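You operate a simulated robot arm through the tools that you are given. There is no shell and no other tool. Be economical: measure what you need, move in short steps, check, and stop when the job is done.

Carry out the task below with a simulated robot arm. There is one attempt and no reset: what you move stays moved.

JOB
Lay the green jumper in the grey tray and brush the fluff off with the lint brush.
Fine: put jumper and brush back. What is to be rubbed or washed off counts as gone when no trace of it is left.

It is judged by the outcome, as a careful person would: the job done as asked, and still so three seconds after it is handed in. It fails if anything else is knocked over, pushed out of place, dropped, spilled or broken.

ROBOT AND FRAMES
A 6-joint arm with a two-finger parallel gripper, fixed in place. Base frame: the origin is at the foot of the arm, x ahead of it, y to its left, z up; the work surface is at about z = 0. Readings come in mm, degrees, newtons and seconds.
With the tool pointing down near the work surface it reaches from about 120 to 500 mm from the base axis. Its first joint turns from -72.0 to 72.0 degrees. Payload 0.65 kg.
Tool frame: the origin (TCP) lies between the finger pads and is the grasp point; the fingertips stand 25 mm ahead of it; z points along the fingers, y is the line along which they close. Largest opening 76 mm; finger width 18, thickness 10; the body of the gripper, 36 by 78 mm, starts 45 mm behind the TCP.
Orientation is told as [roll, pitch, yaw] about the base's x, y, z axes, in that order, counted from this pose: with the fingers straight down and closing along the base's y, the tool's x points along the base's -x, its y along +y and its z along -z.

CONTROLS
- The arm moves only by the tool arm_command. Its arguments are lists of equal length, an entry for each row: "travel": the shift along the base's x, y, z in units of 200 mm (1.0 is 200 mm), a list of three; "delta_rot": the turn, a rotation vector about the base's x, y, z in units of 180 degrees (1.0 is 180 degrees), a list of three. In form: {"travel": [[x, y, z], ...], "delta_rot": [[rx, ry, rz], ...]}. A call has 1 to 10 rows; each row is the pose to reach, as a shift and turn from the pose commanded when the call began. "gripper" is the finger opening in mm, from 0 to 76, set as the call begins (left out, the last holds). A call with a number of a shift or a turn outside -1 to 1 is refused whole. Each row takes 0.2 s and may step no farther than 50 mm and 8.6 degrees from the row before; otherwise, or with a gripper value out of range, the whole call is refused. A pose out of reach is approached as far as the arm can. The call stops where the force on the tool passes 60 N (or 10 N more than at its start, if that is more) or the arm is blocked; 0.2 s more then pass. The fingers move at their own pace (about 108 mm/s each) and stop on an object; they squeeze with about 29 N. The grip force told is the motor's: it shows also when the fingers shut on nothing. Time passes only in rows, and 0.2 s behind the last, so rows that repeat a pose let the fingers close. It gives the time, the measured TCP pose, the force on the tool (base axes), the opening and the grip force at its end, in the units of the frame above (readings bear some noise), with the torque about the TCP (base axes, N m) and any sound that the robot's microphone picked up, and new pictures: "pictures" is both (left out), scene, wrist or none.
- Cameras (640 x 400 px; columns grow to the right, rows downward): "scene" is fixed at [67, 282, 408]; the picture's right is [-0.64, -0.77, 0.00], its down [-0.42, 0.35, -0.84] and it looks along [0.64, -0.54, -0.55] (base axes); focal length 214 px, centre (320, 200). "wrist" rides on the gripper at [58, 11, -81] in the tool frame; the picture's right is [-0.18, 0.98, 0.00], its down [-0.75, -0.14, -0.64] and it looks along [-0.63, -0.12, 0.77] (tool axes); focal length 243 px, centre (320, 200).
- locate(camera, pixels): for up to 12 pixels [column, row] of the newest picture of that camera ("zoom" is the newest enlarged one), the place [x, y, z] in the base frame of the surface seen there, good to about 2 mm. No time passes.
- zoom(camera, box): a new picture of the part [left, top, right, bottom] of that camera's present view, enlarged. No time passes.
- job_done(): hands the job in; it is judged then, once.

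Go step by step. Measure first, check grasps and placings, and put right what went wrong. The budget is 80 turns and 200 pictures, counting those below and the enlarged ones. Unless the task says otherwise, let go and move clear before handing in, and close with one line.

The tools are called after "Request:" as name(argument=value, ...) on one line, values as JSON. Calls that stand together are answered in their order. arm_command: Moves the arm, as the interface text tells. Its arguments: {"type":"object","properties":{"travel":{"type":"array","items":{"type":"array","items":{"type":"number"}}},"delta_rot":{"type":"array","items":{"type":"array","items":{"type":"number"}}},"gripper":{"type":"number"},"pictures":{"type":"string","enum":["both","scene","wrist","none"]}},"required":["travel","delta_rot"]} The other tools are called the same way: locate (camera, pixels) gives the place of the surface under pixels of a picture; zoom (camera, box) takes an enlarged picture of a part of a camera's view; job_done () hands the job in.

At the start:

```text
clock: 0.0
eef_pos: [219.9, -75.9, 328.9]
tool_rot: [0.1, 0.0, 0.0]
ft_force: [0.5, 0.5, -0.5]
ft_torque: [-0.02, 0.0, 0.0]
finger_gap: 76.1
grasp_force: 0.1
```

scene: 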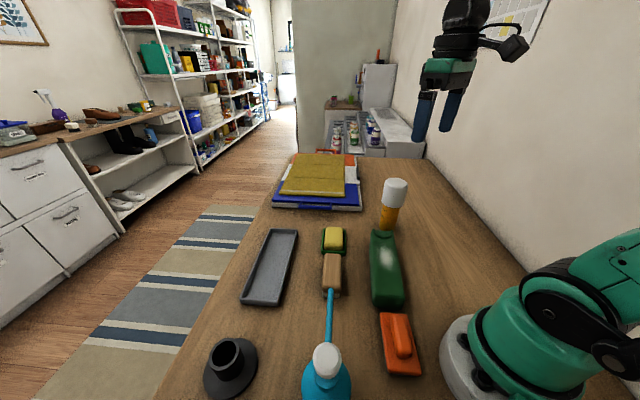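
wrist: 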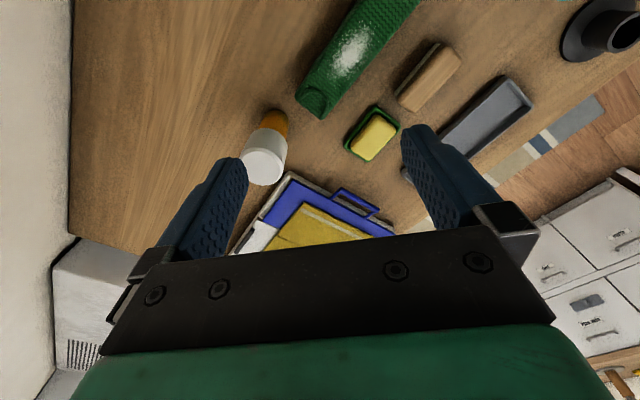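

The pictures show a green folded knit with white fluff near (387,265), the grey tray at (270,267), and several possible brushes. I'll zoom in and measure them.

Request:
zoom(camera="scene", box=[220, 160, 460, 310])

Request:
zoom(camera="scene", box=[190, 250, 430, 400])

Request:
zoom(camera="wrist", box=[240, 0, 560, 200])

Request:
locate(camera="scene", pixels=[[375, 232], [394, 232], [374, 303], [403, 303], [388, 256], [274, 232], [297, 232], [243, 300], [280, 303], [265, 270], [400, 335], [333, 270]])

```text
2.67 times, centred on (340, 235) of scene
```

zoom: 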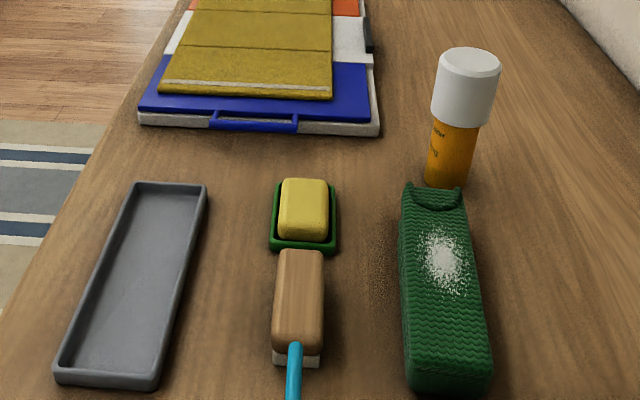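

```text
2.67 times, centred on (310, 325) of scene
```

zoom: 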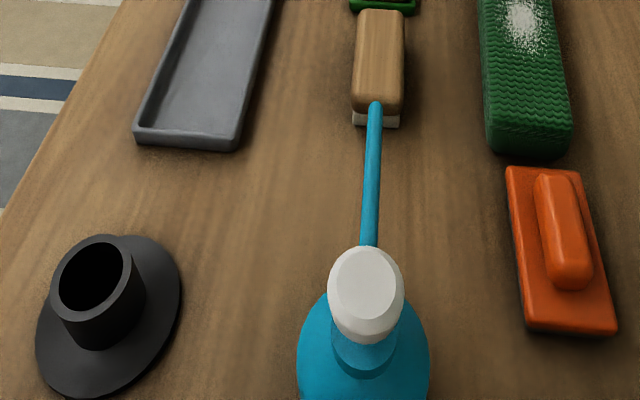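

```text
2.00 times, centred on (400, 100) of wrist
```

zoom: 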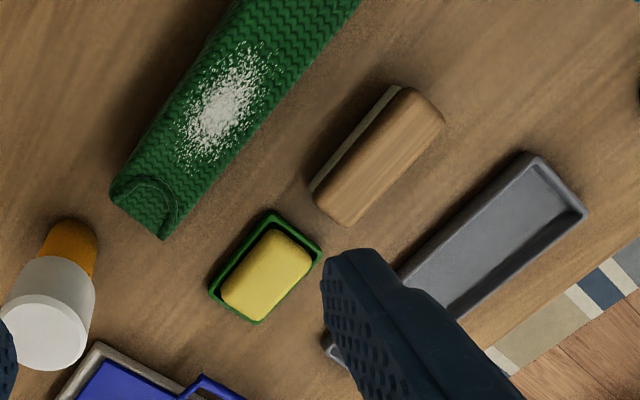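

```text
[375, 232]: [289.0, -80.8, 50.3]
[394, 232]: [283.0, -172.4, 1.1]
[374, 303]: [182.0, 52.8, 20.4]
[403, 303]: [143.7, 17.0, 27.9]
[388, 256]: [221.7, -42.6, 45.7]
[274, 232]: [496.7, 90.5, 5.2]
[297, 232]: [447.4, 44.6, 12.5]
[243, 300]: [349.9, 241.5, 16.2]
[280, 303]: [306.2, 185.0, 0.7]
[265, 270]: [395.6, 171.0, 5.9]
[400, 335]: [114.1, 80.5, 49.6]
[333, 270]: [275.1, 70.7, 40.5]
```

The lint brush could be the wooden block with a pale underside or the orange padded tool. I'll measure the outlines and look at both closely.

Request:
zoom(camera="scene", box=[310, 220, 358, 300])

Request:
zoom(camera="scene", box=[360, 220, 440, 385])

Request:
locate(camera="scene", pixels=[[272, 229], [296, 230], [242, 302], [279, 305], [268, 233], [379, 312], [412, 312], [384, 374], [421, 374], [325, 253], [341, 254], [340, 296]])

Request:
locate(camera="wrist", pixels=[[298, 96], [320, 116], [352, 8], [415, 8], [350, 52], [400, 95], [425, 110], [458, 55], [436, 44], [505, 78], [532, 105], [270, 130]])

```text
5.00 times, centred on (334, 260) of scene
```

zoom: 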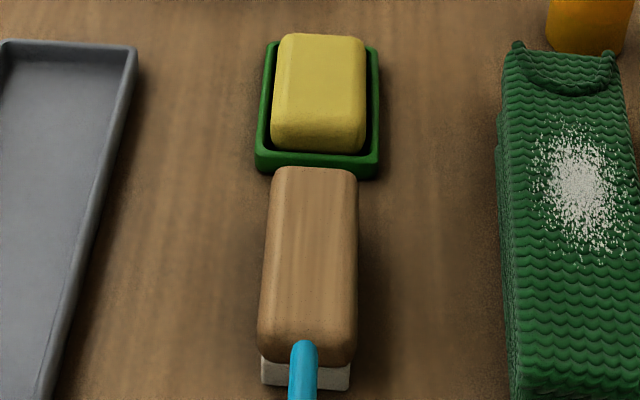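

```text
2.42 times, centred on (400, 302) of scene
```

zoom: 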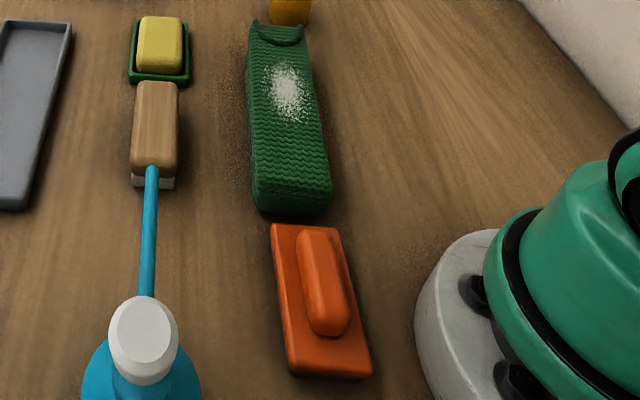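

```text
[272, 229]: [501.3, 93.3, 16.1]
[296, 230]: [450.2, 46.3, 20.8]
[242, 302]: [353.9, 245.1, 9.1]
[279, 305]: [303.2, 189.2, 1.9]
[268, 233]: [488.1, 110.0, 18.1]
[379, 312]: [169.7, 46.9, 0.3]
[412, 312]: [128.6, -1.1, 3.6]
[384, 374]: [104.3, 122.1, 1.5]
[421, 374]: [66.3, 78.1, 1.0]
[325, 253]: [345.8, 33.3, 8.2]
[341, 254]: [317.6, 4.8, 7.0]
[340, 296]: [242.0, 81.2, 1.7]
```

```text
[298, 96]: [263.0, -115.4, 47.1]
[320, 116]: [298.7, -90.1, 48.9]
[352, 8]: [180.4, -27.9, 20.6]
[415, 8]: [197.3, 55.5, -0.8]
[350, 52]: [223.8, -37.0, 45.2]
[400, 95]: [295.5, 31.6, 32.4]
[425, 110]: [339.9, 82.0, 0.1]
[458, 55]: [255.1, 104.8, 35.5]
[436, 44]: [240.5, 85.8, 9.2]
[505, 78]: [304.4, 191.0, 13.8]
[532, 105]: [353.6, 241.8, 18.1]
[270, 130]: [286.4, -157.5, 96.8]
```

The jumper is about 180×53×48 mm, lying along (-0.65, 0.76), and the tray is about 208×70 mm with its centre near (401,143). I'll go closer for a look at the two tools and locate the obstacles.

Request:
locate(camera="scene", pixels=[[327, 358], [330, 300], [328, 330], [310, 380], [395, 182], [388, 228], [232, 350], [400, 320], [405, 352], [333, 238], [331, 262], [331, 285]])

Request:
arm_command(travel=[[0, 0.2, -0.15], [0, 0.4, -0.3], [0, 0.6, -0.45], [0, 0.7, -0.55]], delta_rot=[[0, 0, 0], [0, 0, 0], [0, 0, 0], [0, 0, 0]], pictures="wrist")

```text
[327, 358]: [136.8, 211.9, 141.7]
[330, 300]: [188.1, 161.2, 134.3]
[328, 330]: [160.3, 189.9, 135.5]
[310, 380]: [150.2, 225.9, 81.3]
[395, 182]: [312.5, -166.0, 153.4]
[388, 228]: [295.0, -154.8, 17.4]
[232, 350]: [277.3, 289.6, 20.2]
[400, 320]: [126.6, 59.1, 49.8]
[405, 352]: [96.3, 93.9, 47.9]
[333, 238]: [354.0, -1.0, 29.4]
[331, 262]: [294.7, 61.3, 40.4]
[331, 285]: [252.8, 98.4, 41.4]
```

```text
clock: 1.0
eef_pos: [219.9, 64.3, 217.1]
tool_rot: [-0.1, 0.0, 0.0]
ft_force: [0.0, -0.7, 0.0]
ft_torque: [-0.01, 0.02, 0.01]
finger_gap: 76.0
grasp_force: 0.0
```

wrist: 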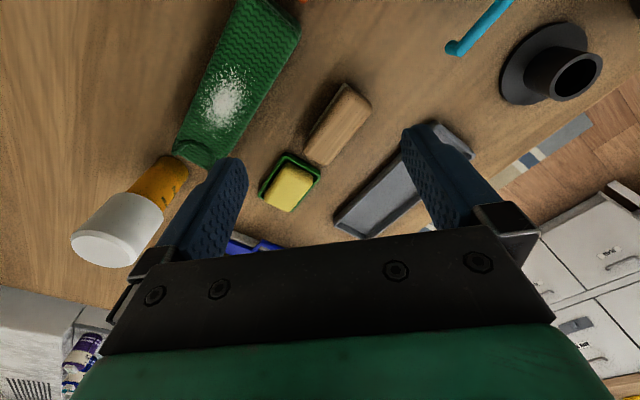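

Request:
zoom(camera="scene", box=[375, 305, 427, 380])

Request:
zoom(camera="wrist", box=[290, 70, 390, 180])

Request:
locate(camera="wrist", pixels=[[452, 47], [345, 84], [371, 102], [330, 166], [306, 150], [172, 152], [210, 167], [233, 3], [301, 30], [223, 97], [240, 80], [205, 125]])

```text
5.33 times, centred on (401, 342) of scene
```

zoom: 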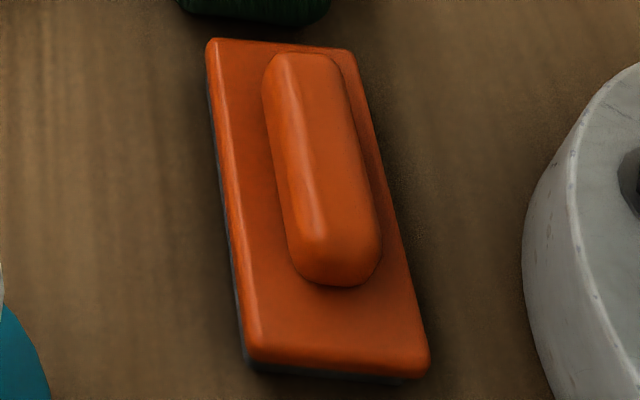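

```text
3.64 times, centred on (340, 125) of wrist
```

zoom: 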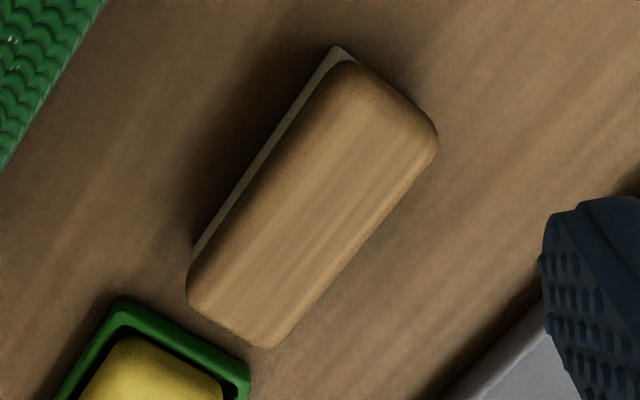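

```text
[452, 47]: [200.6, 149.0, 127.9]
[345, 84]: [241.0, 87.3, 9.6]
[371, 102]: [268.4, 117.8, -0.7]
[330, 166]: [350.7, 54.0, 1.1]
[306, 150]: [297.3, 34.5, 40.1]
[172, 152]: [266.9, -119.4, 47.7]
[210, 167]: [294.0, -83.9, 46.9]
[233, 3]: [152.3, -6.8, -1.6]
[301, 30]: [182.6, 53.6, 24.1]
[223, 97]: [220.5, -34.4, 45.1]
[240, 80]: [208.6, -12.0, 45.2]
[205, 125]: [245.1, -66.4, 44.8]
```

The orange tool has a moulded handle and a thin dark pad, which fits a lint brush; the wooden block has a cream underside. I'll look closer at the undersides before choosing.

Request:
arm_command(travel=[[0, -0.1, -0.2], [0, -0.1, -0.4], [-0.05, -0.1, -0.52]], delta_rot=[[0, 0, 0], [0, 0, 0], [0, 0, 0]], pictures="wrist")

Request:
zoom(camera="scene", box=[386, 360, 416, 380])

Request:
zoom(camera="scene", box=[320, 282, 350, 300])

```text
clock: 1.8
eef_pos: [210.3, 43.0, 113.7]
tool_rot: [0.0, 0.0, 0.0]
ft_force: [0.6, 0.5, -0.9]
ft_torque: [0.02, 0.0, 0.0]
finger_gap: 76.1
grasp_force: 0.1
```

wrist: 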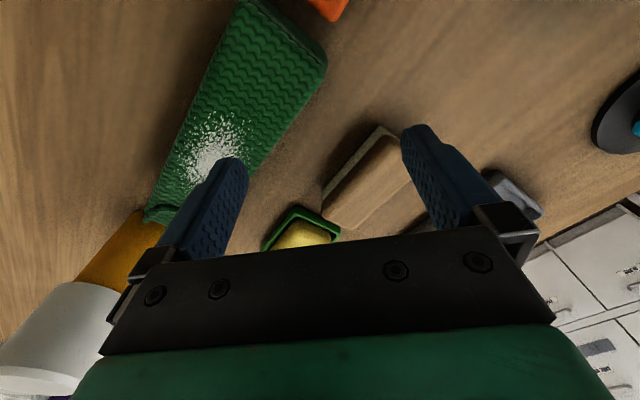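

```text
16.00 times, centred on (401, 370) of scene
```

zoom: 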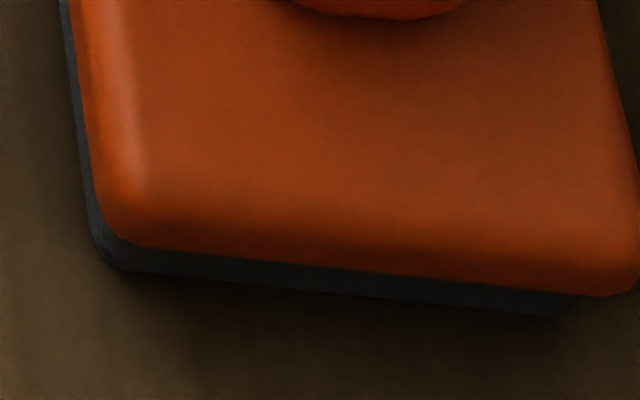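

```text
16.00 times, centred on (335, 291) of scene
```

zoom: 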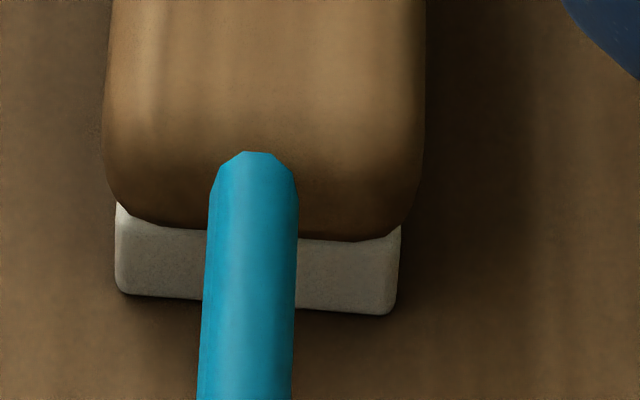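

The orange tool, with its handle and thin dark pile pad, is the lint brush; the wooden felt block looks like a board eraser. Next I'll move above the jumper and turn to align with it (about -49°), then measure its edges.

Request:
arm_command(travel=[[0, 0, 0.2], [0.02, -0.1, 0.35], [0.03, -0.2, 0.42], [0.05, -0.3, 0.42], [0.06, -0.39, 0.42], [0.06, -0.39, 0.42], [0.06, -0.39, 0.42]], delta_rot=[[0, 0, -0.04], [0, 0, -0.08], [0, 0, -0.12], [0, 0, -0.16], [0, 0, -0.2], [0, 0, -0.24], [0, 0, -0.272]])

```text
clock: 3.4
eef_pos: [221.8, -34.5, 198.3]
tool_rot: [0.0, 0.0, -49.1]
ft_force: [-0.6, 1.6, 0.1]
ft_torque: [0.03, -0.03, 0.04]
finger_gap: 76.0
grasp_force: 0.1
```

scene: 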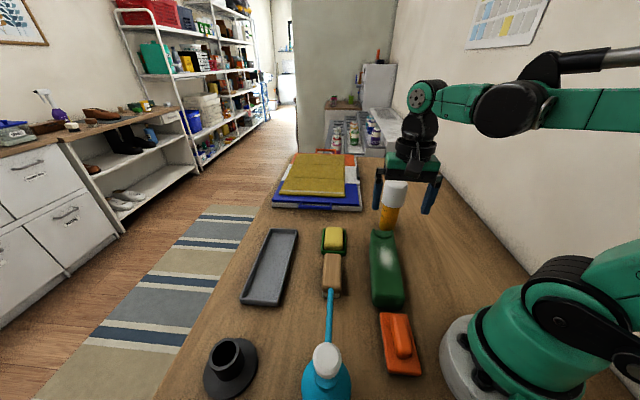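
wrist: 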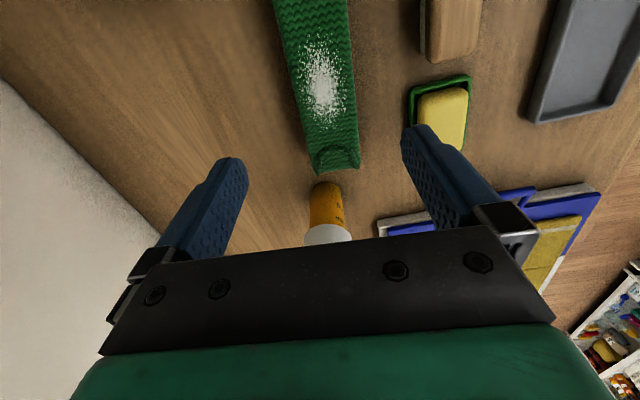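

Request:
locate(camera="wrist", pixels=[[277, 20], [348, 20], [293, 90], [353, 90], [304, 145], [358, 145], [312, 172], [360, 166], [322, 85], [325, 35], [325, 130], [336, 160]])

Request:
zoom(camera="wrist", box=[250, 0, 410, 200])

Request:
locate(camera="scene", pixels=[[371, 234], [372, 250], [373, 270], [374, 290], [404, 290], [400, 270], [396, 250], [393, 238], [390, 308], [385, 280], [402, 300], [378, 304]])

```text
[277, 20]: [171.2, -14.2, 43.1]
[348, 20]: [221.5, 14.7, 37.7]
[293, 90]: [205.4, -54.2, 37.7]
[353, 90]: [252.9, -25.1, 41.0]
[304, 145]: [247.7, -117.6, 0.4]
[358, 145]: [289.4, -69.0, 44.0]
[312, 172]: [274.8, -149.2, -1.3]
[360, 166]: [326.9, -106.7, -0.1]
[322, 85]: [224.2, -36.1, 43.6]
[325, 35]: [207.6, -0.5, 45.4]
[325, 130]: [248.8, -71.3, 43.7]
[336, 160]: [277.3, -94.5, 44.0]
```

```text
2.00 times, centred on (330, 100) of wrist
```

zoom: 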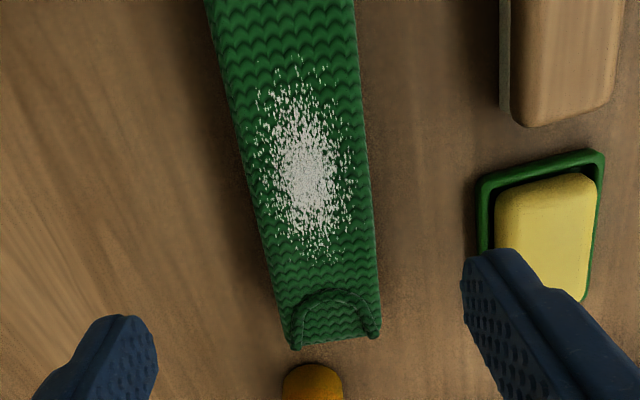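

```text
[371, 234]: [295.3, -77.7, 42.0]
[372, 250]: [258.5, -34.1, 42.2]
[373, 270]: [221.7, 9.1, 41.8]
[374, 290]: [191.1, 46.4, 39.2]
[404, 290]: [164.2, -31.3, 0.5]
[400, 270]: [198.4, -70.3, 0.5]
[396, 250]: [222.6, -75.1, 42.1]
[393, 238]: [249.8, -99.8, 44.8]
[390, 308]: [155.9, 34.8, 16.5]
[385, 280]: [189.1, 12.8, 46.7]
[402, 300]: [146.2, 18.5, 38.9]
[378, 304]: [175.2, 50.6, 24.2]
```

Jumper measured: axis 130°, centre (224,-34), 185×55×46 mm. It will be a tight fit, so I'll go over the tray to measure the inside.

Request:
arm_command(travel=[[0.1, 0.12, 0.15], [0.2, 0.3, 0.3], [0.3, 0.5, 0.3], [0.4, 0.7, 0.3], [0.5, 0.85, 0.3], [0.6, 1.0, 0.3]], delta_rot=[[0, 0, 0.01], [0, 0, 0.022], [0, 0, 0.022], [0, 0, 0.022], [0, 0, 0.022], [0, 0, 0.022]], pictures="wrist")

```text
refused: row 2 steps farther than a row can; nothing moved
```

Request:
arm_command(travel=[[0.08, 0.12, 0.15], [0.16, 0.28, 0.28], [0.25, 0.46, 0.28], [0.34, 0.64, 0.28], [0.44, 0.82, 0.28], [0.54, 1.0, 0.28]], delta_rot=[[0, 0, 0.01], [0, 0, 0.022], [0, 0, 0.022], [0, 0, 0.022], [0, 0, 0.022], [0, 0, 0.022]], pictures="wrist")

```text
clock: 4.8
eef_pos: [328.6, 166.8, 253.3]
tool_rot: [0.0, 0.0, -45.0]
ft_force: [0.4, 0.1, -0.7]
ft_torque: [0.04, -0.02, -0.03]
finger_gap: 76.0
grasp_force: 0.0
```

wrist: 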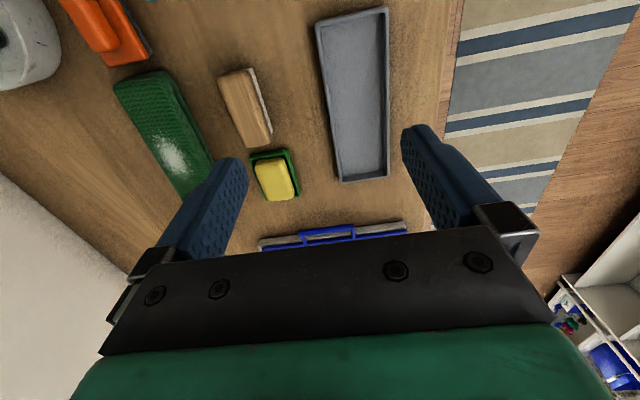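

Request:
zoom(camera="wrist", box=[300, 0, 400, 190])

Request:
zoom(camera="wrist", box=[60, 0, 220, 100])

```text
2.11 times, centred on (350, 95) of wrist
```

zoom: 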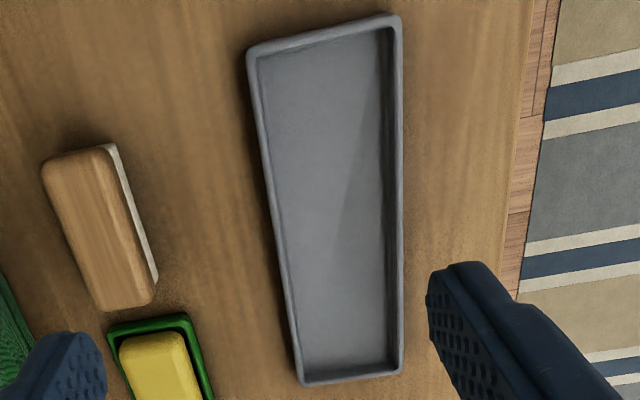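

```text
4.00 times, centred on (140, 50) of wrist
```

zoom: 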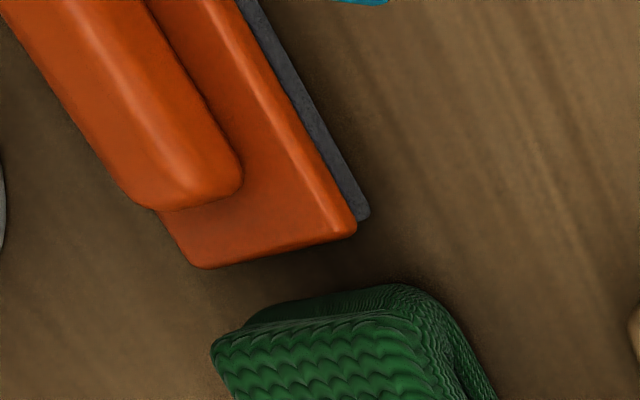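

Request:
locate(camera="wrist", pixels=[[319, 35], [325, 72], [331.5, 114], [337, 150], [386.5, 20], [386.7, 60], [386.7, 110], [386.5, 150], [355, 18], [365, 179.5], [355, 95], [350, 60]])

Request:
locate(camera="zoom", pixels=[[200, 268], [350, 232], [190, 200], [340, 190], [290, 110], [250, 180], [370, 212], [200, 30], [165, 215], [230, 250], [215, 345], [80, 100]])

```text
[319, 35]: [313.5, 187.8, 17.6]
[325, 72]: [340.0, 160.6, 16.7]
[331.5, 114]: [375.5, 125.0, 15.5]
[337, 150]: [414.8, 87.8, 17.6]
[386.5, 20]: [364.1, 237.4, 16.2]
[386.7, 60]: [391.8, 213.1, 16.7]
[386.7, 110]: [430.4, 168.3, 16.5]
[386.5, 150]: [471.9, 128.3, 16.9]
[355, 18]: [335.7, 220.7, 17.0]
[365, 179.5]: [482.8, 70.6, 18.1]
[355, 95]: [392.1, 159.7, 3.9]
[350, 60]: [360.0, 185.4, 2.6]
```

```text
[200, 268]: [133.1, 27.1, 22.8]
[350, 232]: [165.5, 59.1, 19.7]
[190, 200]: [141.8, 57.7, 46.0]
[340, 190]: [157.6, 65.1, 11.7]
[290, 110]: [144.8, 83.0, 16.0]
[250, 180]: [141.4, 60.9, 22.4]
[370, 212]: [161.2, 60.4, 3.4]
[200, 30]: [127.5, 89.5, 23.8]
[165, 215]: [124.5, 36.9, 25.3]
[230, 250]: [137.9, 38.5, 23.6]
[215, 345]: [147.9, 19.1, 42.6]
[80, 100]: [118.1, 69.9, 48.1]
```

The tray interior is about 67×206 mm, centre about (405,143), axis 135°, rim at z 17 and floor at z 3. Going back over the jumper to grasp it high, so the fingertips clear the tray rim later.

Request:
arm_command(travel=[[-0.1, -0.2, 0], [-0.2, -0.4, 0], [-0.3, -0.6, 0], [-0.4, -0.8, 0], [-0.5285, -0.999, 0], [-0.5285, -0.999, -0.2], [-0.5285, -0.999, -0.44], [-0.5285, -0.999, -0.68]], delta_rot=[[0, 0, -0.01], [0, 0, -0.0278], [0, 0, -0.0278], [0, 0, -0.0278], [0, 0, -0.0278], [0, 0, -0.0278], [0, 0, -0.0278], [0, 0, -0.0278]])

```text
clock: 6.6
eef_pos: [223.7, -35.6, 120.0]
tool_rot: [0.0, 0.0, -50.0]
ft_force: [-0.3, 0.0, -0.5]
ft_torque: [0.02, 0.01, 0.0]
finger_gap: 76.1
grasp_force: 0.2
```

scene: 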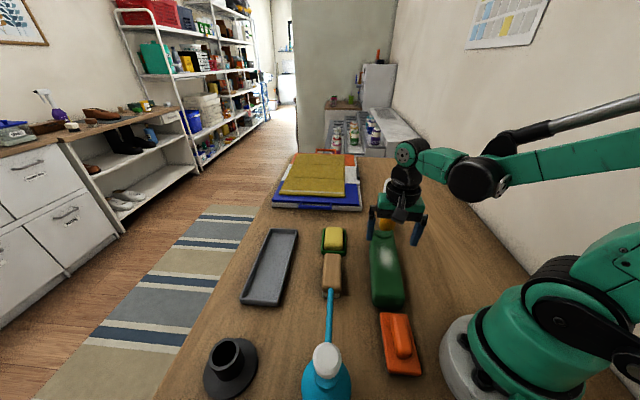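
wrist: 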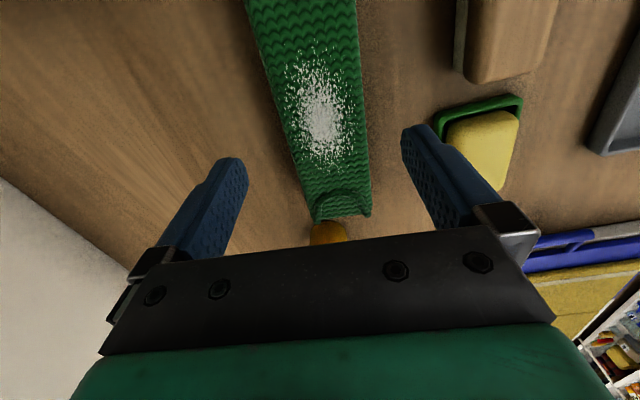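

The fingers straddle the jumper and are aligned with it. Lowering to TCP z ≈ 42 and closing in a separate call.

Request:
arm_command(travel=[[0, 0, -0.15], [0, 0, -0.3], [0, 0, -0.385]], delta_rot=[[0, 0, 0], [0, 0, 0], [0, 0, 0]])

```text
clock: 7.4
eef_pos: [224.1, -34.1, 41.6]
tool_rot: [-0.1, -0.1, -50.1]
ft_force: [0.6, -0.4, 0.1]
ft_torque: [-0.04, -0.02, 0.0]
finger_gap: 76.2
grasp_force: 0.0
```

scene: 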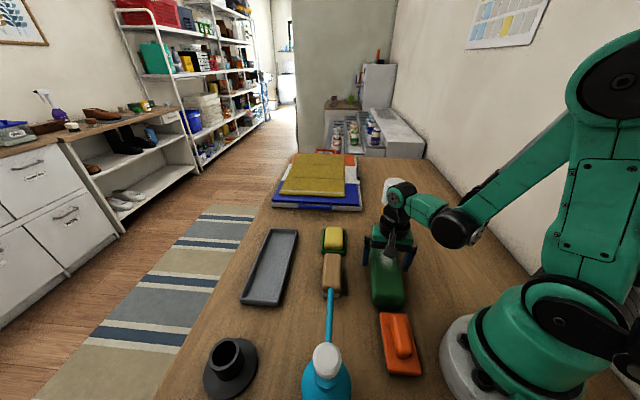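
wrist: 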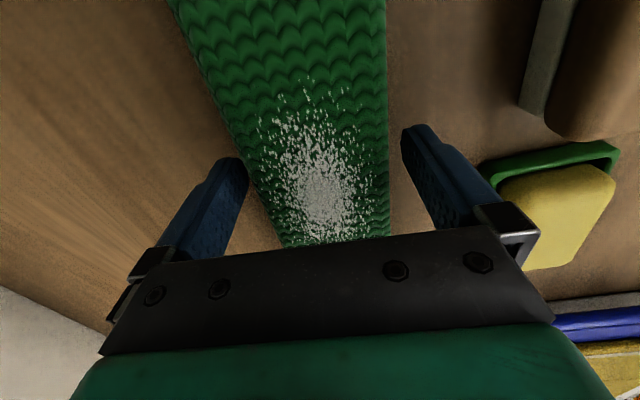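

Request:
arm_command(travel=[[0, 0, 0], [0, 0, 0], [0, 0, 0], [0, 0, 0.1], [0, 0, 0.2]], delta_rot=[[0, 0, 0], [0, 0, 0], [0, 0, 0], [0, 0, 0], [0, 0, 0]], gripper=30)

```text
clock: 8.6
eef_pos: [225.4, -34.8, 81.6]
tool_rot: [0.0, 0.0, -49.9]
ft_force: [0.2, -0.2, -0.8]
ft_torque: [0.03, 0.03, 0.04]
finger_gap: 60.5
grasp_force: 29.6
```

scene: 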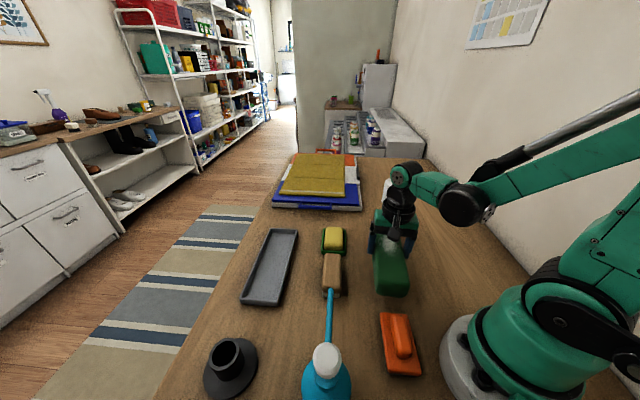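
wrist: 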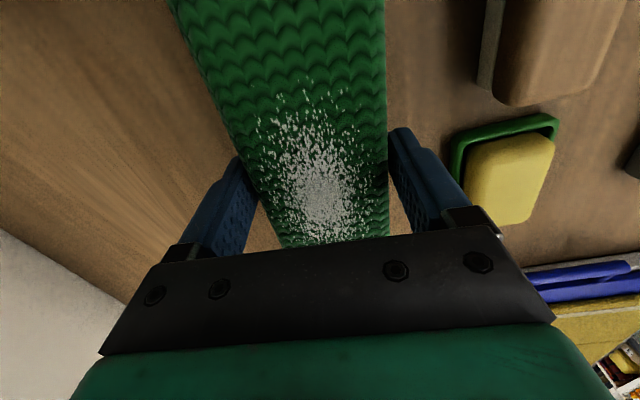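

The jumper is held, actual width 60.5 mm, and level. Lifting and carrying it over the tray, turning +5° to the tray axis.

Request:
arm_command(travel=[[0, 0, 0.22], [0.03, 0.03, 0.45], [0.18, 0.18, 0.5], [0.34, 0.34, 0.5], [0.5, 0.49, 0.5], [0.66, 0.65, 0.5], [0.82, 0.8, 0.5], [0.904, 0.8835, 0.5], [0.904, 0.8835, 0.3]], delta_rot=[[0, 0, 0], [0, 0, 0], [0, 0, 0], [0, 0, 0.01], [0, 0, 0.0278], [0, 0, 0.0278], [0, 0, 0.0278], [0, 0, 0.0278], [0, 0, 0.0278]])

```text
clock: 10.6
eef_pos: [404.9, 142.8, 140.8]
tool_rot: [0.0, 0.1, -45.0]
ft_force: [0.8, -0.9, -0.1]
ft_torque: [-0.02, 0.0, -0.02]
finger_gap: 60.4
grasp_force: 28.9
```

scene: 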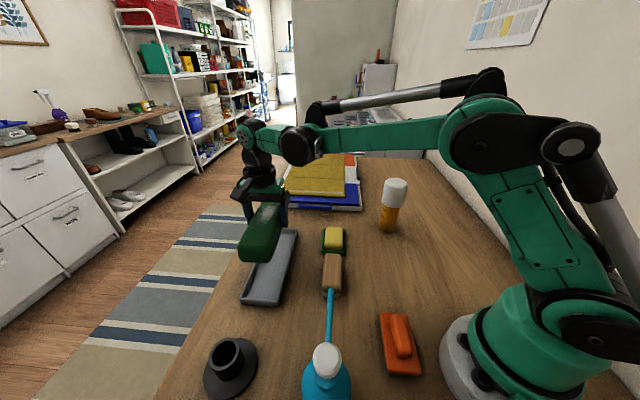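
wrist: 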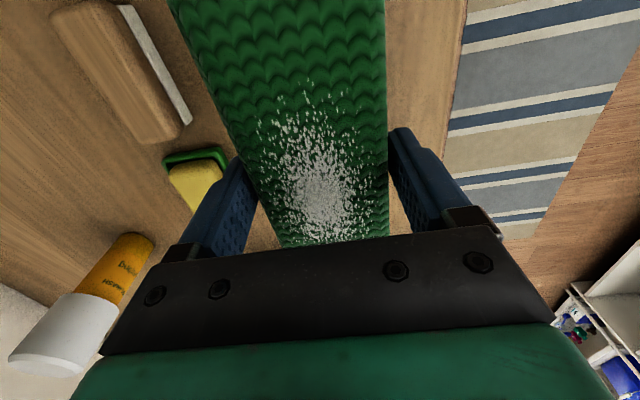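

It is above the tray. Lowering to just over the rim (jumper bottom at z ≈ 24) to check alignment.

Request:
arm_command(travel=[[0, 0, -0.2], [0, 0, -0.38], [0, 0, -0.38]], delta_rot=[[0, 0, 0], [0, 0, 0], [0, 0, 0]])

Request:
zoom(camera="scene", box=[225, 190, 325, 320])

Request:
zoom(camera="wrist", box=[140, 0, 460, 200])

```text
clock: 11.4
eef_pos: [405.1, 142.7, 65.5]
tool_rot: [0.1, 0.0, -44.9]
ft_force: [-0.1, -0.9, -0.5]
ft_torque: [0.02, 0.03, 0.0]
finger_gap: 60.4
grasp_force: 29.2
```

scene: 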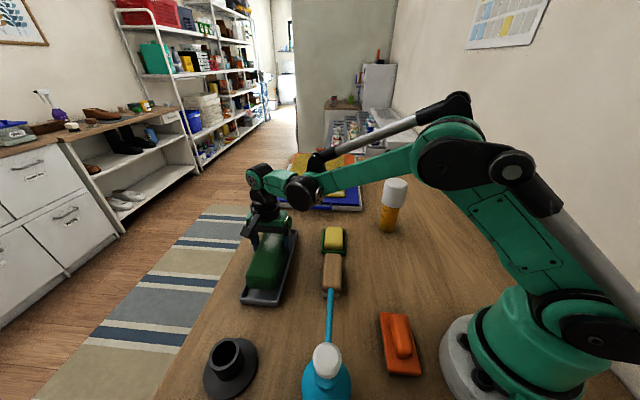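
wrist: 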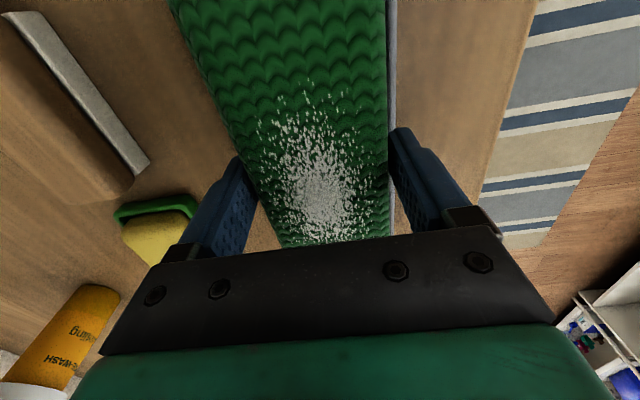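

```text
3.08 times, centred on (275, 255) of scene
```

zoom: 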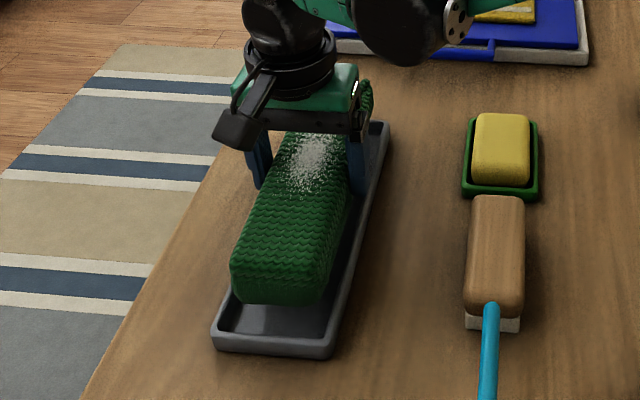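

```text
2.00 times, centred on (300, 100) of wrist
```

zoom: 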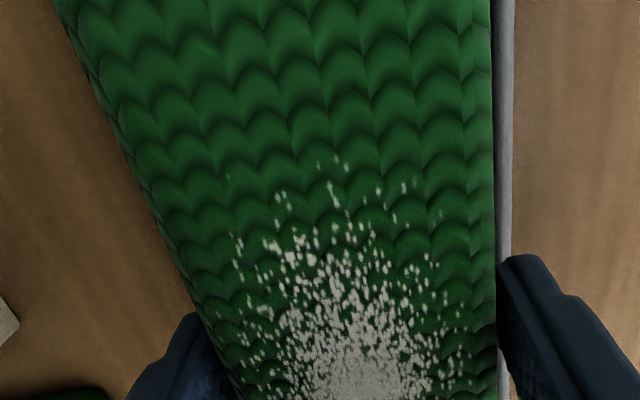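

Request:
locate(camera="scene", pixels=[[248, 283], [274, 286], [278, 280], [281, 270], [287, 268], [285, 278], [243, 294], [279, 300], [262, 290], [290, 256]])

Request:
locate(camera="wrist", pixels=[[383, 20], [384, 90], [391.5, 20], [392, 90], [185, 30], [220, 110]])

```text
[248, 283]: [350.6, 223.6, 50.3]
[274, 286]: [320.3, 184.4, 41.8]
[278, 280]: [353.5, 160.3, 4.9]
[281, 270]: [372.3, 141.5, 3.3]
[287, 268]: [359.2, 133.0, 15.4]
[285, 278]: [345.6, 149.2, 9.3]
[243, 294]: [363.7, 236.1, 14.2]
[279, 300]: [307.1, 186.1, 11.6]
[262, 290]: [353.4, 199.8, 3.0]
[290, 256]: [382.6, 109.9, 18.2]
```

```text
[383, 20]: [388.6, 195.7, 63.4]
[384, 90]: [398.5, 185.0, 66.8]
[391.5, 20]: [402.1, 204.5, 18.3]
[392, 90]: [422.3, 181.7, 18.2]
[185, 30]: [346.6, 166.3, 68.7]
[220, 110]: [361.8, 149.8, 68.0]
```

Jumper centreline is at w'=387.4 and the tray's is about 389; shifting 1.5 mm and lowering onto the tray floor.

Request:
arm_command(travel=[[0.005, 0.005, 0], [0.005, 0.005, -0.04], [0.005, 0.005, -0.07], [0.005, 0.005, -0.09], [0.005, 0.005, -0.102]], delta_rot=[[0, 0, 0], [0, 0, 0], [0, 0, 0], [0, 0, 0], [0, 0, 0]])

Request:
zoom(camera="scene", box=[225, 190, 325, 320])

```text
clock: 12.6
eef_pos: [406.6, 143.1, 44.6]
tool_rot: [-0.1, 0.0, -45.0]
ft_force: [-1.5, 0.0, 7.3]
ft_torque: [-0.23, -0.19, -0.01]
finger_gap: 60.4
grasp_force: 28.9
```

scene: 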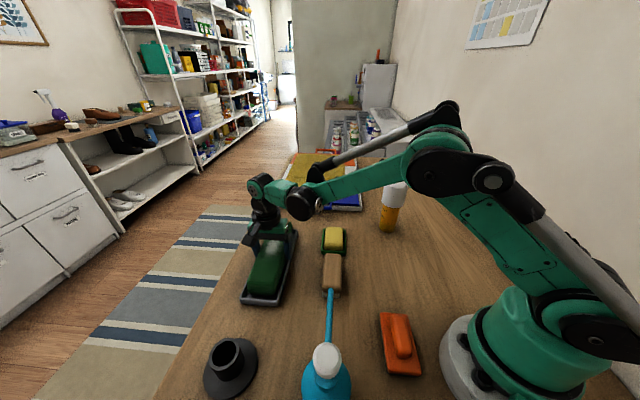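
wrist: 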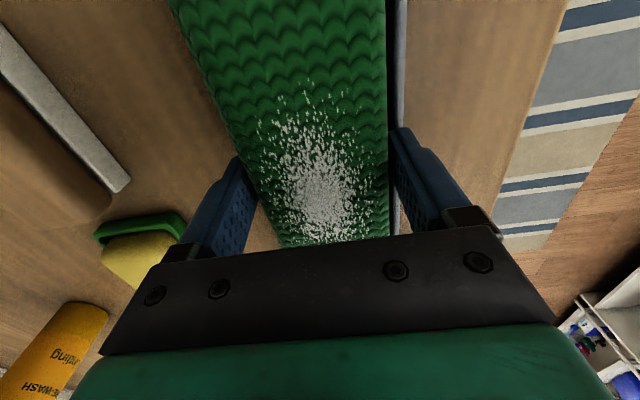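

```text
3.08 times, centred on (275, 255) of scene
```

zoom: 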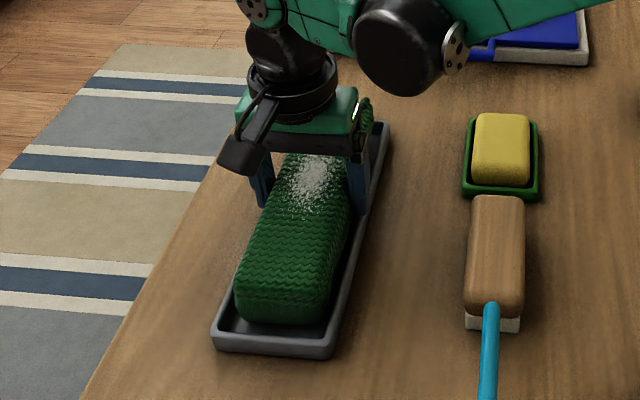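

Contact at 7 N with the jumper inside the rim. Releasing and rising to check.

Request:
arm_command(travel=[[0, 0, 0], [0, 0, 0], [0, 0, 0.1], [0, 0, 0.3], [0, 0, 0.5], [-0.2, -0.05, 0.65], [-0.4, -0.1, 0.75]], delta_rot=[[0, 0, 0], [0, 0, 0], [0, 0, 0], [0, 0, 0], [0, 0, 0], [0, 0, 0], [0, 0, 0]], gripper=76)

Request:
zoom(camera="scene", box=[225, 190, 325, 320])

```text
refused: row 6 steps farther than a row can; nothing moved
```

```text
3.08 times, centred on (275, 255) of scene
```

zoom: 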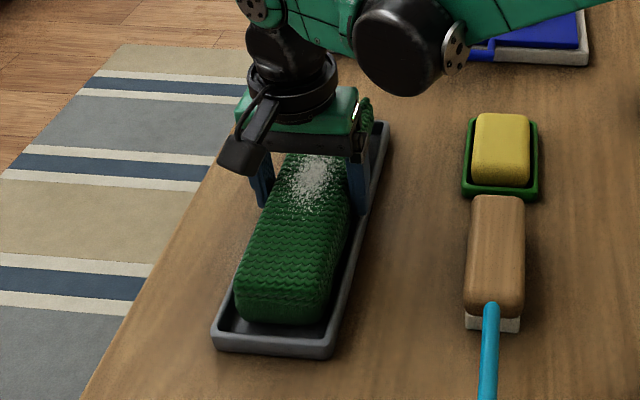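

Request:
arm_command(travel=[[0, 0, 0], [0, 0, 0], [0, 0, 0.1], [0, 0, 0.3], [0, 0, 0.5], [-0.15, -0.05, 0.65], [-0.35, -0.1, 0.75]], delta_rot=[[0, 0, 0], [0, 0, 0], [0, 0, 0], [0, 0, 0], [0, 0, 0], [0, 0, 0], [0, 0, 0]], gripper=76)

Request:
zoom(camera="scene", box=[225, 190, 325, 320])

```text
clock: 14.2
eef_pos: [335.1, 124.8, 197.0]
tool_rot: [0.0, 0.0, -44.9]
ft_force: [1.7, -0.7, 0.3]
ft_torque: [0.02, 0.01, 0.01]
finger_gap: 75.9
grasp_force: 0.0
```

scene: 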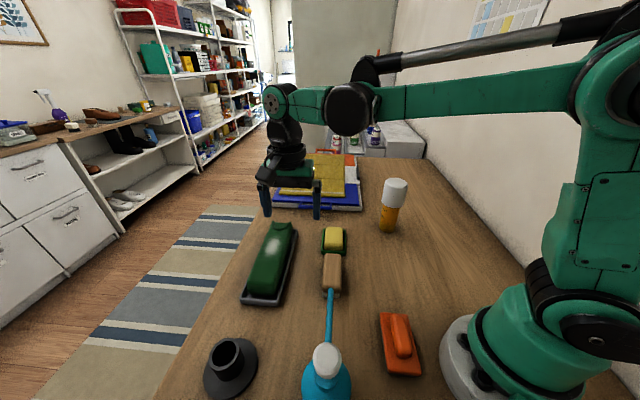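
wrist: 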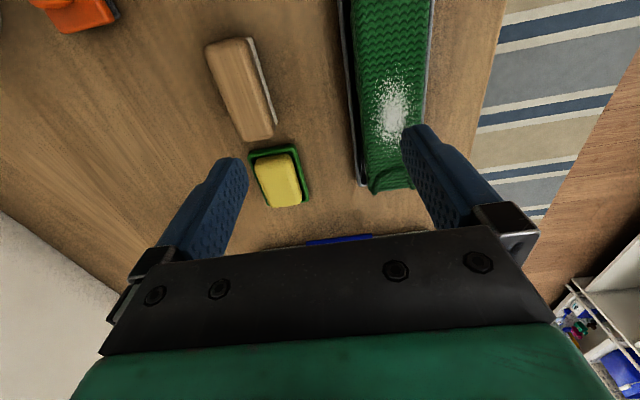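

```text
3.08 times, centred on (275, 255) of scene
```

zoom: 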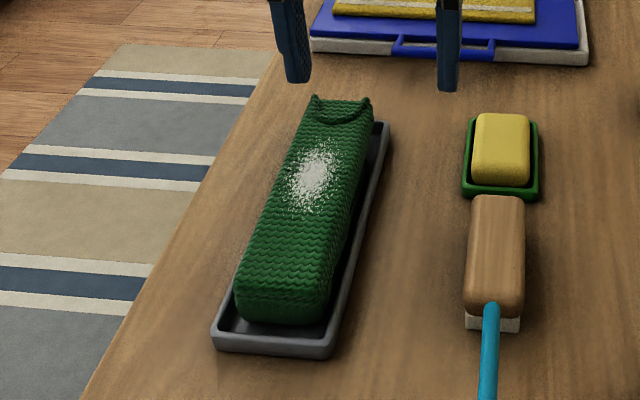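

Request:
locate(camera="scene", pixels=[[280, 229], [275, 240], [285, 240], [268, 255], [282, 257], [262, 270], [276, 272], [256, 280], [272, 282]])

Request:
locate(camera="wrist", pixels=[[385, 20], [425, 20], [360, 50], [370, 150], [390, 180], [405, 170], [373, 192], [360, 185], [395, 110], [415, 192]])

Request:
zoom(camera="wrist", box=[330, 0, 450, 210])

```text
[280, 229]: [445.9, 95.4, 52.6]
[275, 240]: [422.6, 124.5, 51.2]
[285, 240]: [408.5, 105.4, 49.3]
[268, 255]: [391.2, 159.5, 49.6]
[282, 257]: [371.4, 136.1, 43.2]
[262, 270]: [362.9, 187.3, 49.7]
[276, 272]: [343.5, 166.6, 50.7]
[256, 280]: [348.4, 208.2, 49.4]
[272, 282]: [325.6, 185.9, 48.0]
```

```text
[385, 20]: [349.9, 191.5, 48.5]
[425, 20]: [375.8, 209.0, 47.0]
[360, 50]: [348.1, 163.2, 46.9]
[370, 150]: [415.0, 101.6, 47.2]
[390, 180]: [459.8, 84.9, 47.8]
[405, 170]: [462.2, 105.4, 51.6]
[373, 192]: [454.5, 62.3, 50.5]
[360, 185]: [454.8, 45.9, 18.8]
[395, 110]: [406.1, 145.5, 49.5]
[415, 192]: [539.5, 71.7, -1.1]
```

```text
1.90 times, centred on (390, 105) of wrist
```

zoom: 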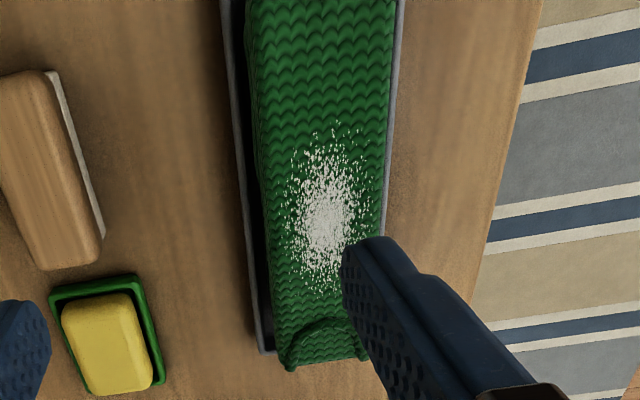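

The jumper is level in the tray at z ≈ 49.5. Now moving towards the orange brush for a good overhead view.

Request:
arm_command(travel=[[-0.2, -0.03, 0.1], [-0.4, -0.06, 0.2], [-0.6, -0.09, 0.2], [-0.8, -0.12, 0.2], [-1.0, -0.14, 0.2]], delta_rot=[[0, 0, -0.01], [0, 0, -0.0278], [0, 0, -0.0278], [0, 0, -0.0278], [0, 0, -0.0278]])

```text
clock: 15.4
eef_pos: [136.3, 96.1, 234.4]
tool_rot: [-0.1, 0.0, -50.0]
ft_force: [-0.3, 0.0, -0.5]
ft_torque: [-0.03, 0.01, -0.05]
finger_gap: 76.0
grasp_force: 0.1
```

scene: 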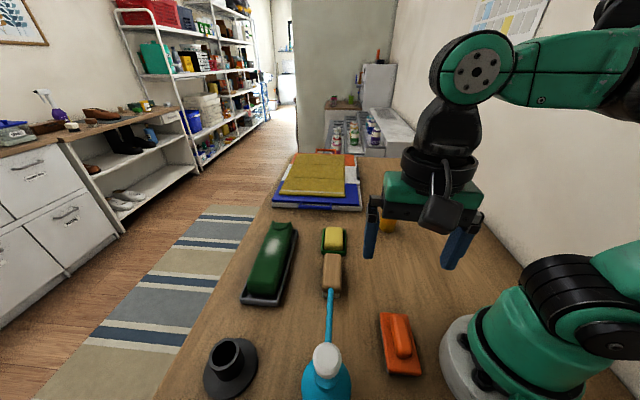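
wrist: 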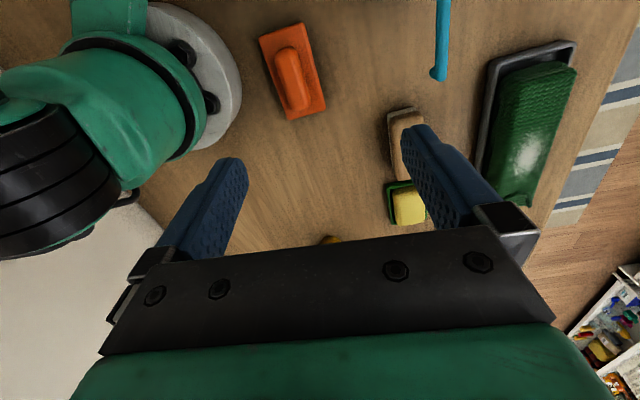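

Good view of the orange brush at (292,72). Zooming in and measuring it.

Request:
zoom(camera="wrist", box=[230, 10, 358, 130])

Request:
locate(camera="wrist", pixels=[[262, 38], [303, 25], [289, 119], [325, 108], [274, 75], [316, 65], [292, 50], [296, 80], [299, 108], [290, 55]])

```text
3.33 times, centred on (294, 70) of wrist
```

zoom: 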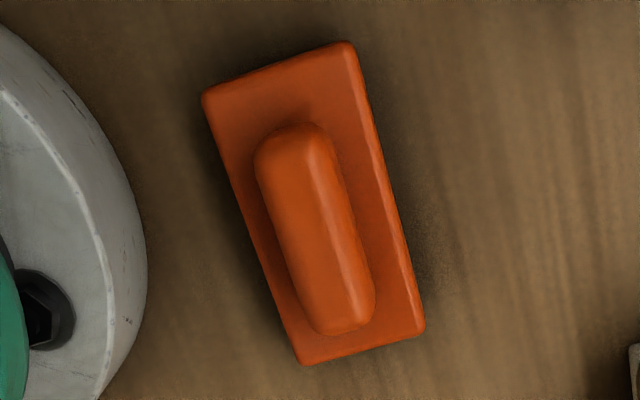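

```text
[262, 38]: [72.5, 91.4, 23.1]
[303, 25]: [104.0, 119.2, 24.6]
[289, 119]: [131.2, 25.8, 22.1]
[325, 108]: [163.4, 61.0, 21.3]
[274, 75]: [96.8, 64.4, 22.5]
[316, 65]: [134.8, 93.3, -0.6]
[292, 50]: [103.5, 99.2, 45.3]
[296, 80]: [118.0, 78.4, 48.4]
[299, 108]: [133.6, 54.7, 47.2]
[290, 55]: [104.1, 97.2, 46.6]
```

Request:
locate(camera="zoom", pixels=[[262, 165], [335, 160], [275, 215], [350, 215], [290, 275], [368, 275], [300, 140], [345, 325], [315, 230], [285, 145], [335, 305]])

```text
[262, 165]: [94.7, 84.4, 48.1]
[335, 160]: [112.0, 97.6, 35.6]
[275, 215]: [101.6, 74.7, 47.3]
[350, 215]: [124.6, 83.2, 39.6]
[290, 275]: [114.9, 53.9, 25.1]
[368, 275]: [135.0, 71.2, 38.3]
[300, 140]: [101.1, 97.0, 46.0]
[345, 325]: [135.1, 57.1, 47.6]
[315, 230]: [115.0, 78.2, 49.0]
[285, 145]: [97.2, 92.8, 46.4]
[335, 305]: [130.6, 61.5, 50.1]
```

Brush centre (117,75), axis about 131°; handle 22 mm wide, top at z 49, plate top at z 23. Descending towards the handle with a part-closed opening.

Request:
arm_command(travel=[[-0.05, -0.06, -0.1], [-0.094, -0.1065, -0.3], [-0.094, -0.1065, -0.5], [-0.094, -0.1065, -0.65]], delta_rot=[[0, 0, 0.0055], [0, 0, 0.0055], [0, 0, 0.0055], [0, 0, 0.0055]], gripper=42)

```text
clock: 16.4
eef_pos: [116.8, 74.1, 104.6]
tool_rot: [0.0, -0.1, -49.0]
ft_force: [-0.1, 0.3, -0.3]
ft_torque: [-0.04, 0.0, -0.02]
finger_gap: 42.0
grasp_force: 0.0
```

scene: 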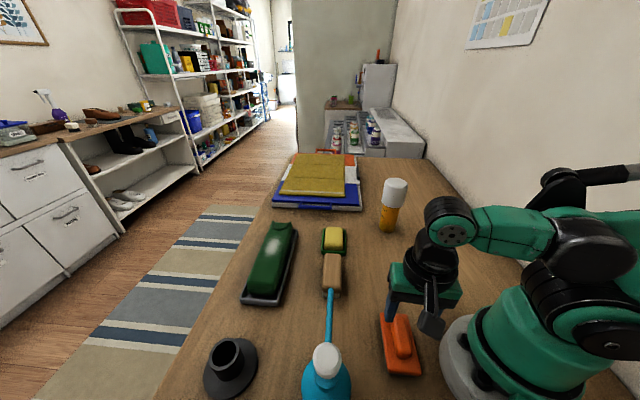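
wrist: 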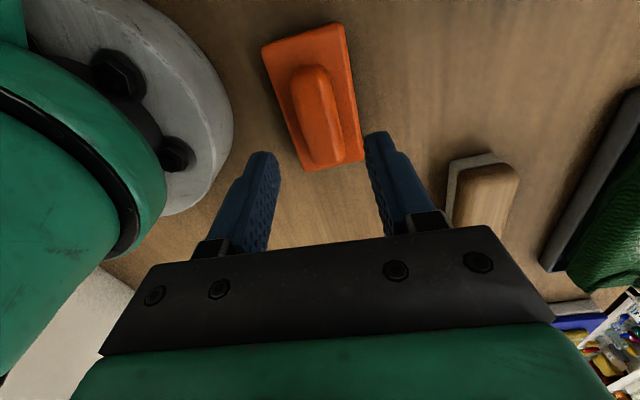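

Request:
arm_command(travel=[[0, 0, -0.15], [0, 0, -0.265]], delta_rot=[[0, 0, 0], [0, 0, 0]])

Request:
zoom(camera="scene", box=[350, 270, 450, 390])

```text
clock: 17.0
eef_pos: [127.7, 81.7, 73.0]
tool_rot: [-1.4, 0.2, -49.1]
ft_force: [-0.8, 2.6, 83.0]
ft_torque: [-1.08, 1.68, -0.04]
finger_gap: 42.6
grasp_force: 0.3
stopped in row 2: the force on the tool passed its limit at 468 N (the readings are from after the stop); the commanded pose is now the measured one
```

scene: 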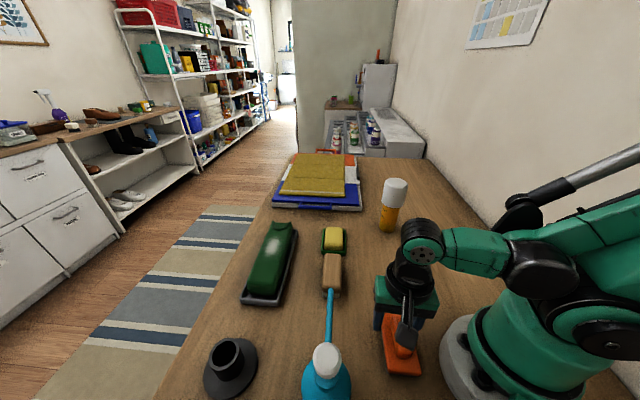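
wrist: 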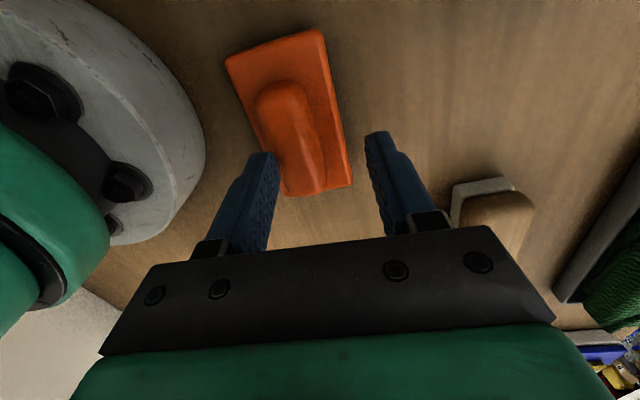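

```text
3.33 times, centred on (400, 330) of scene
```

zoom: 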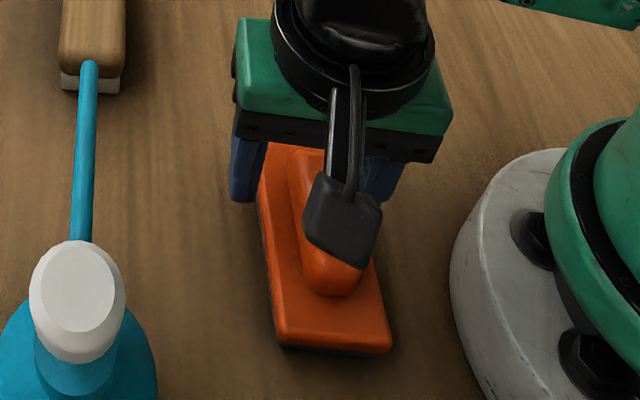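

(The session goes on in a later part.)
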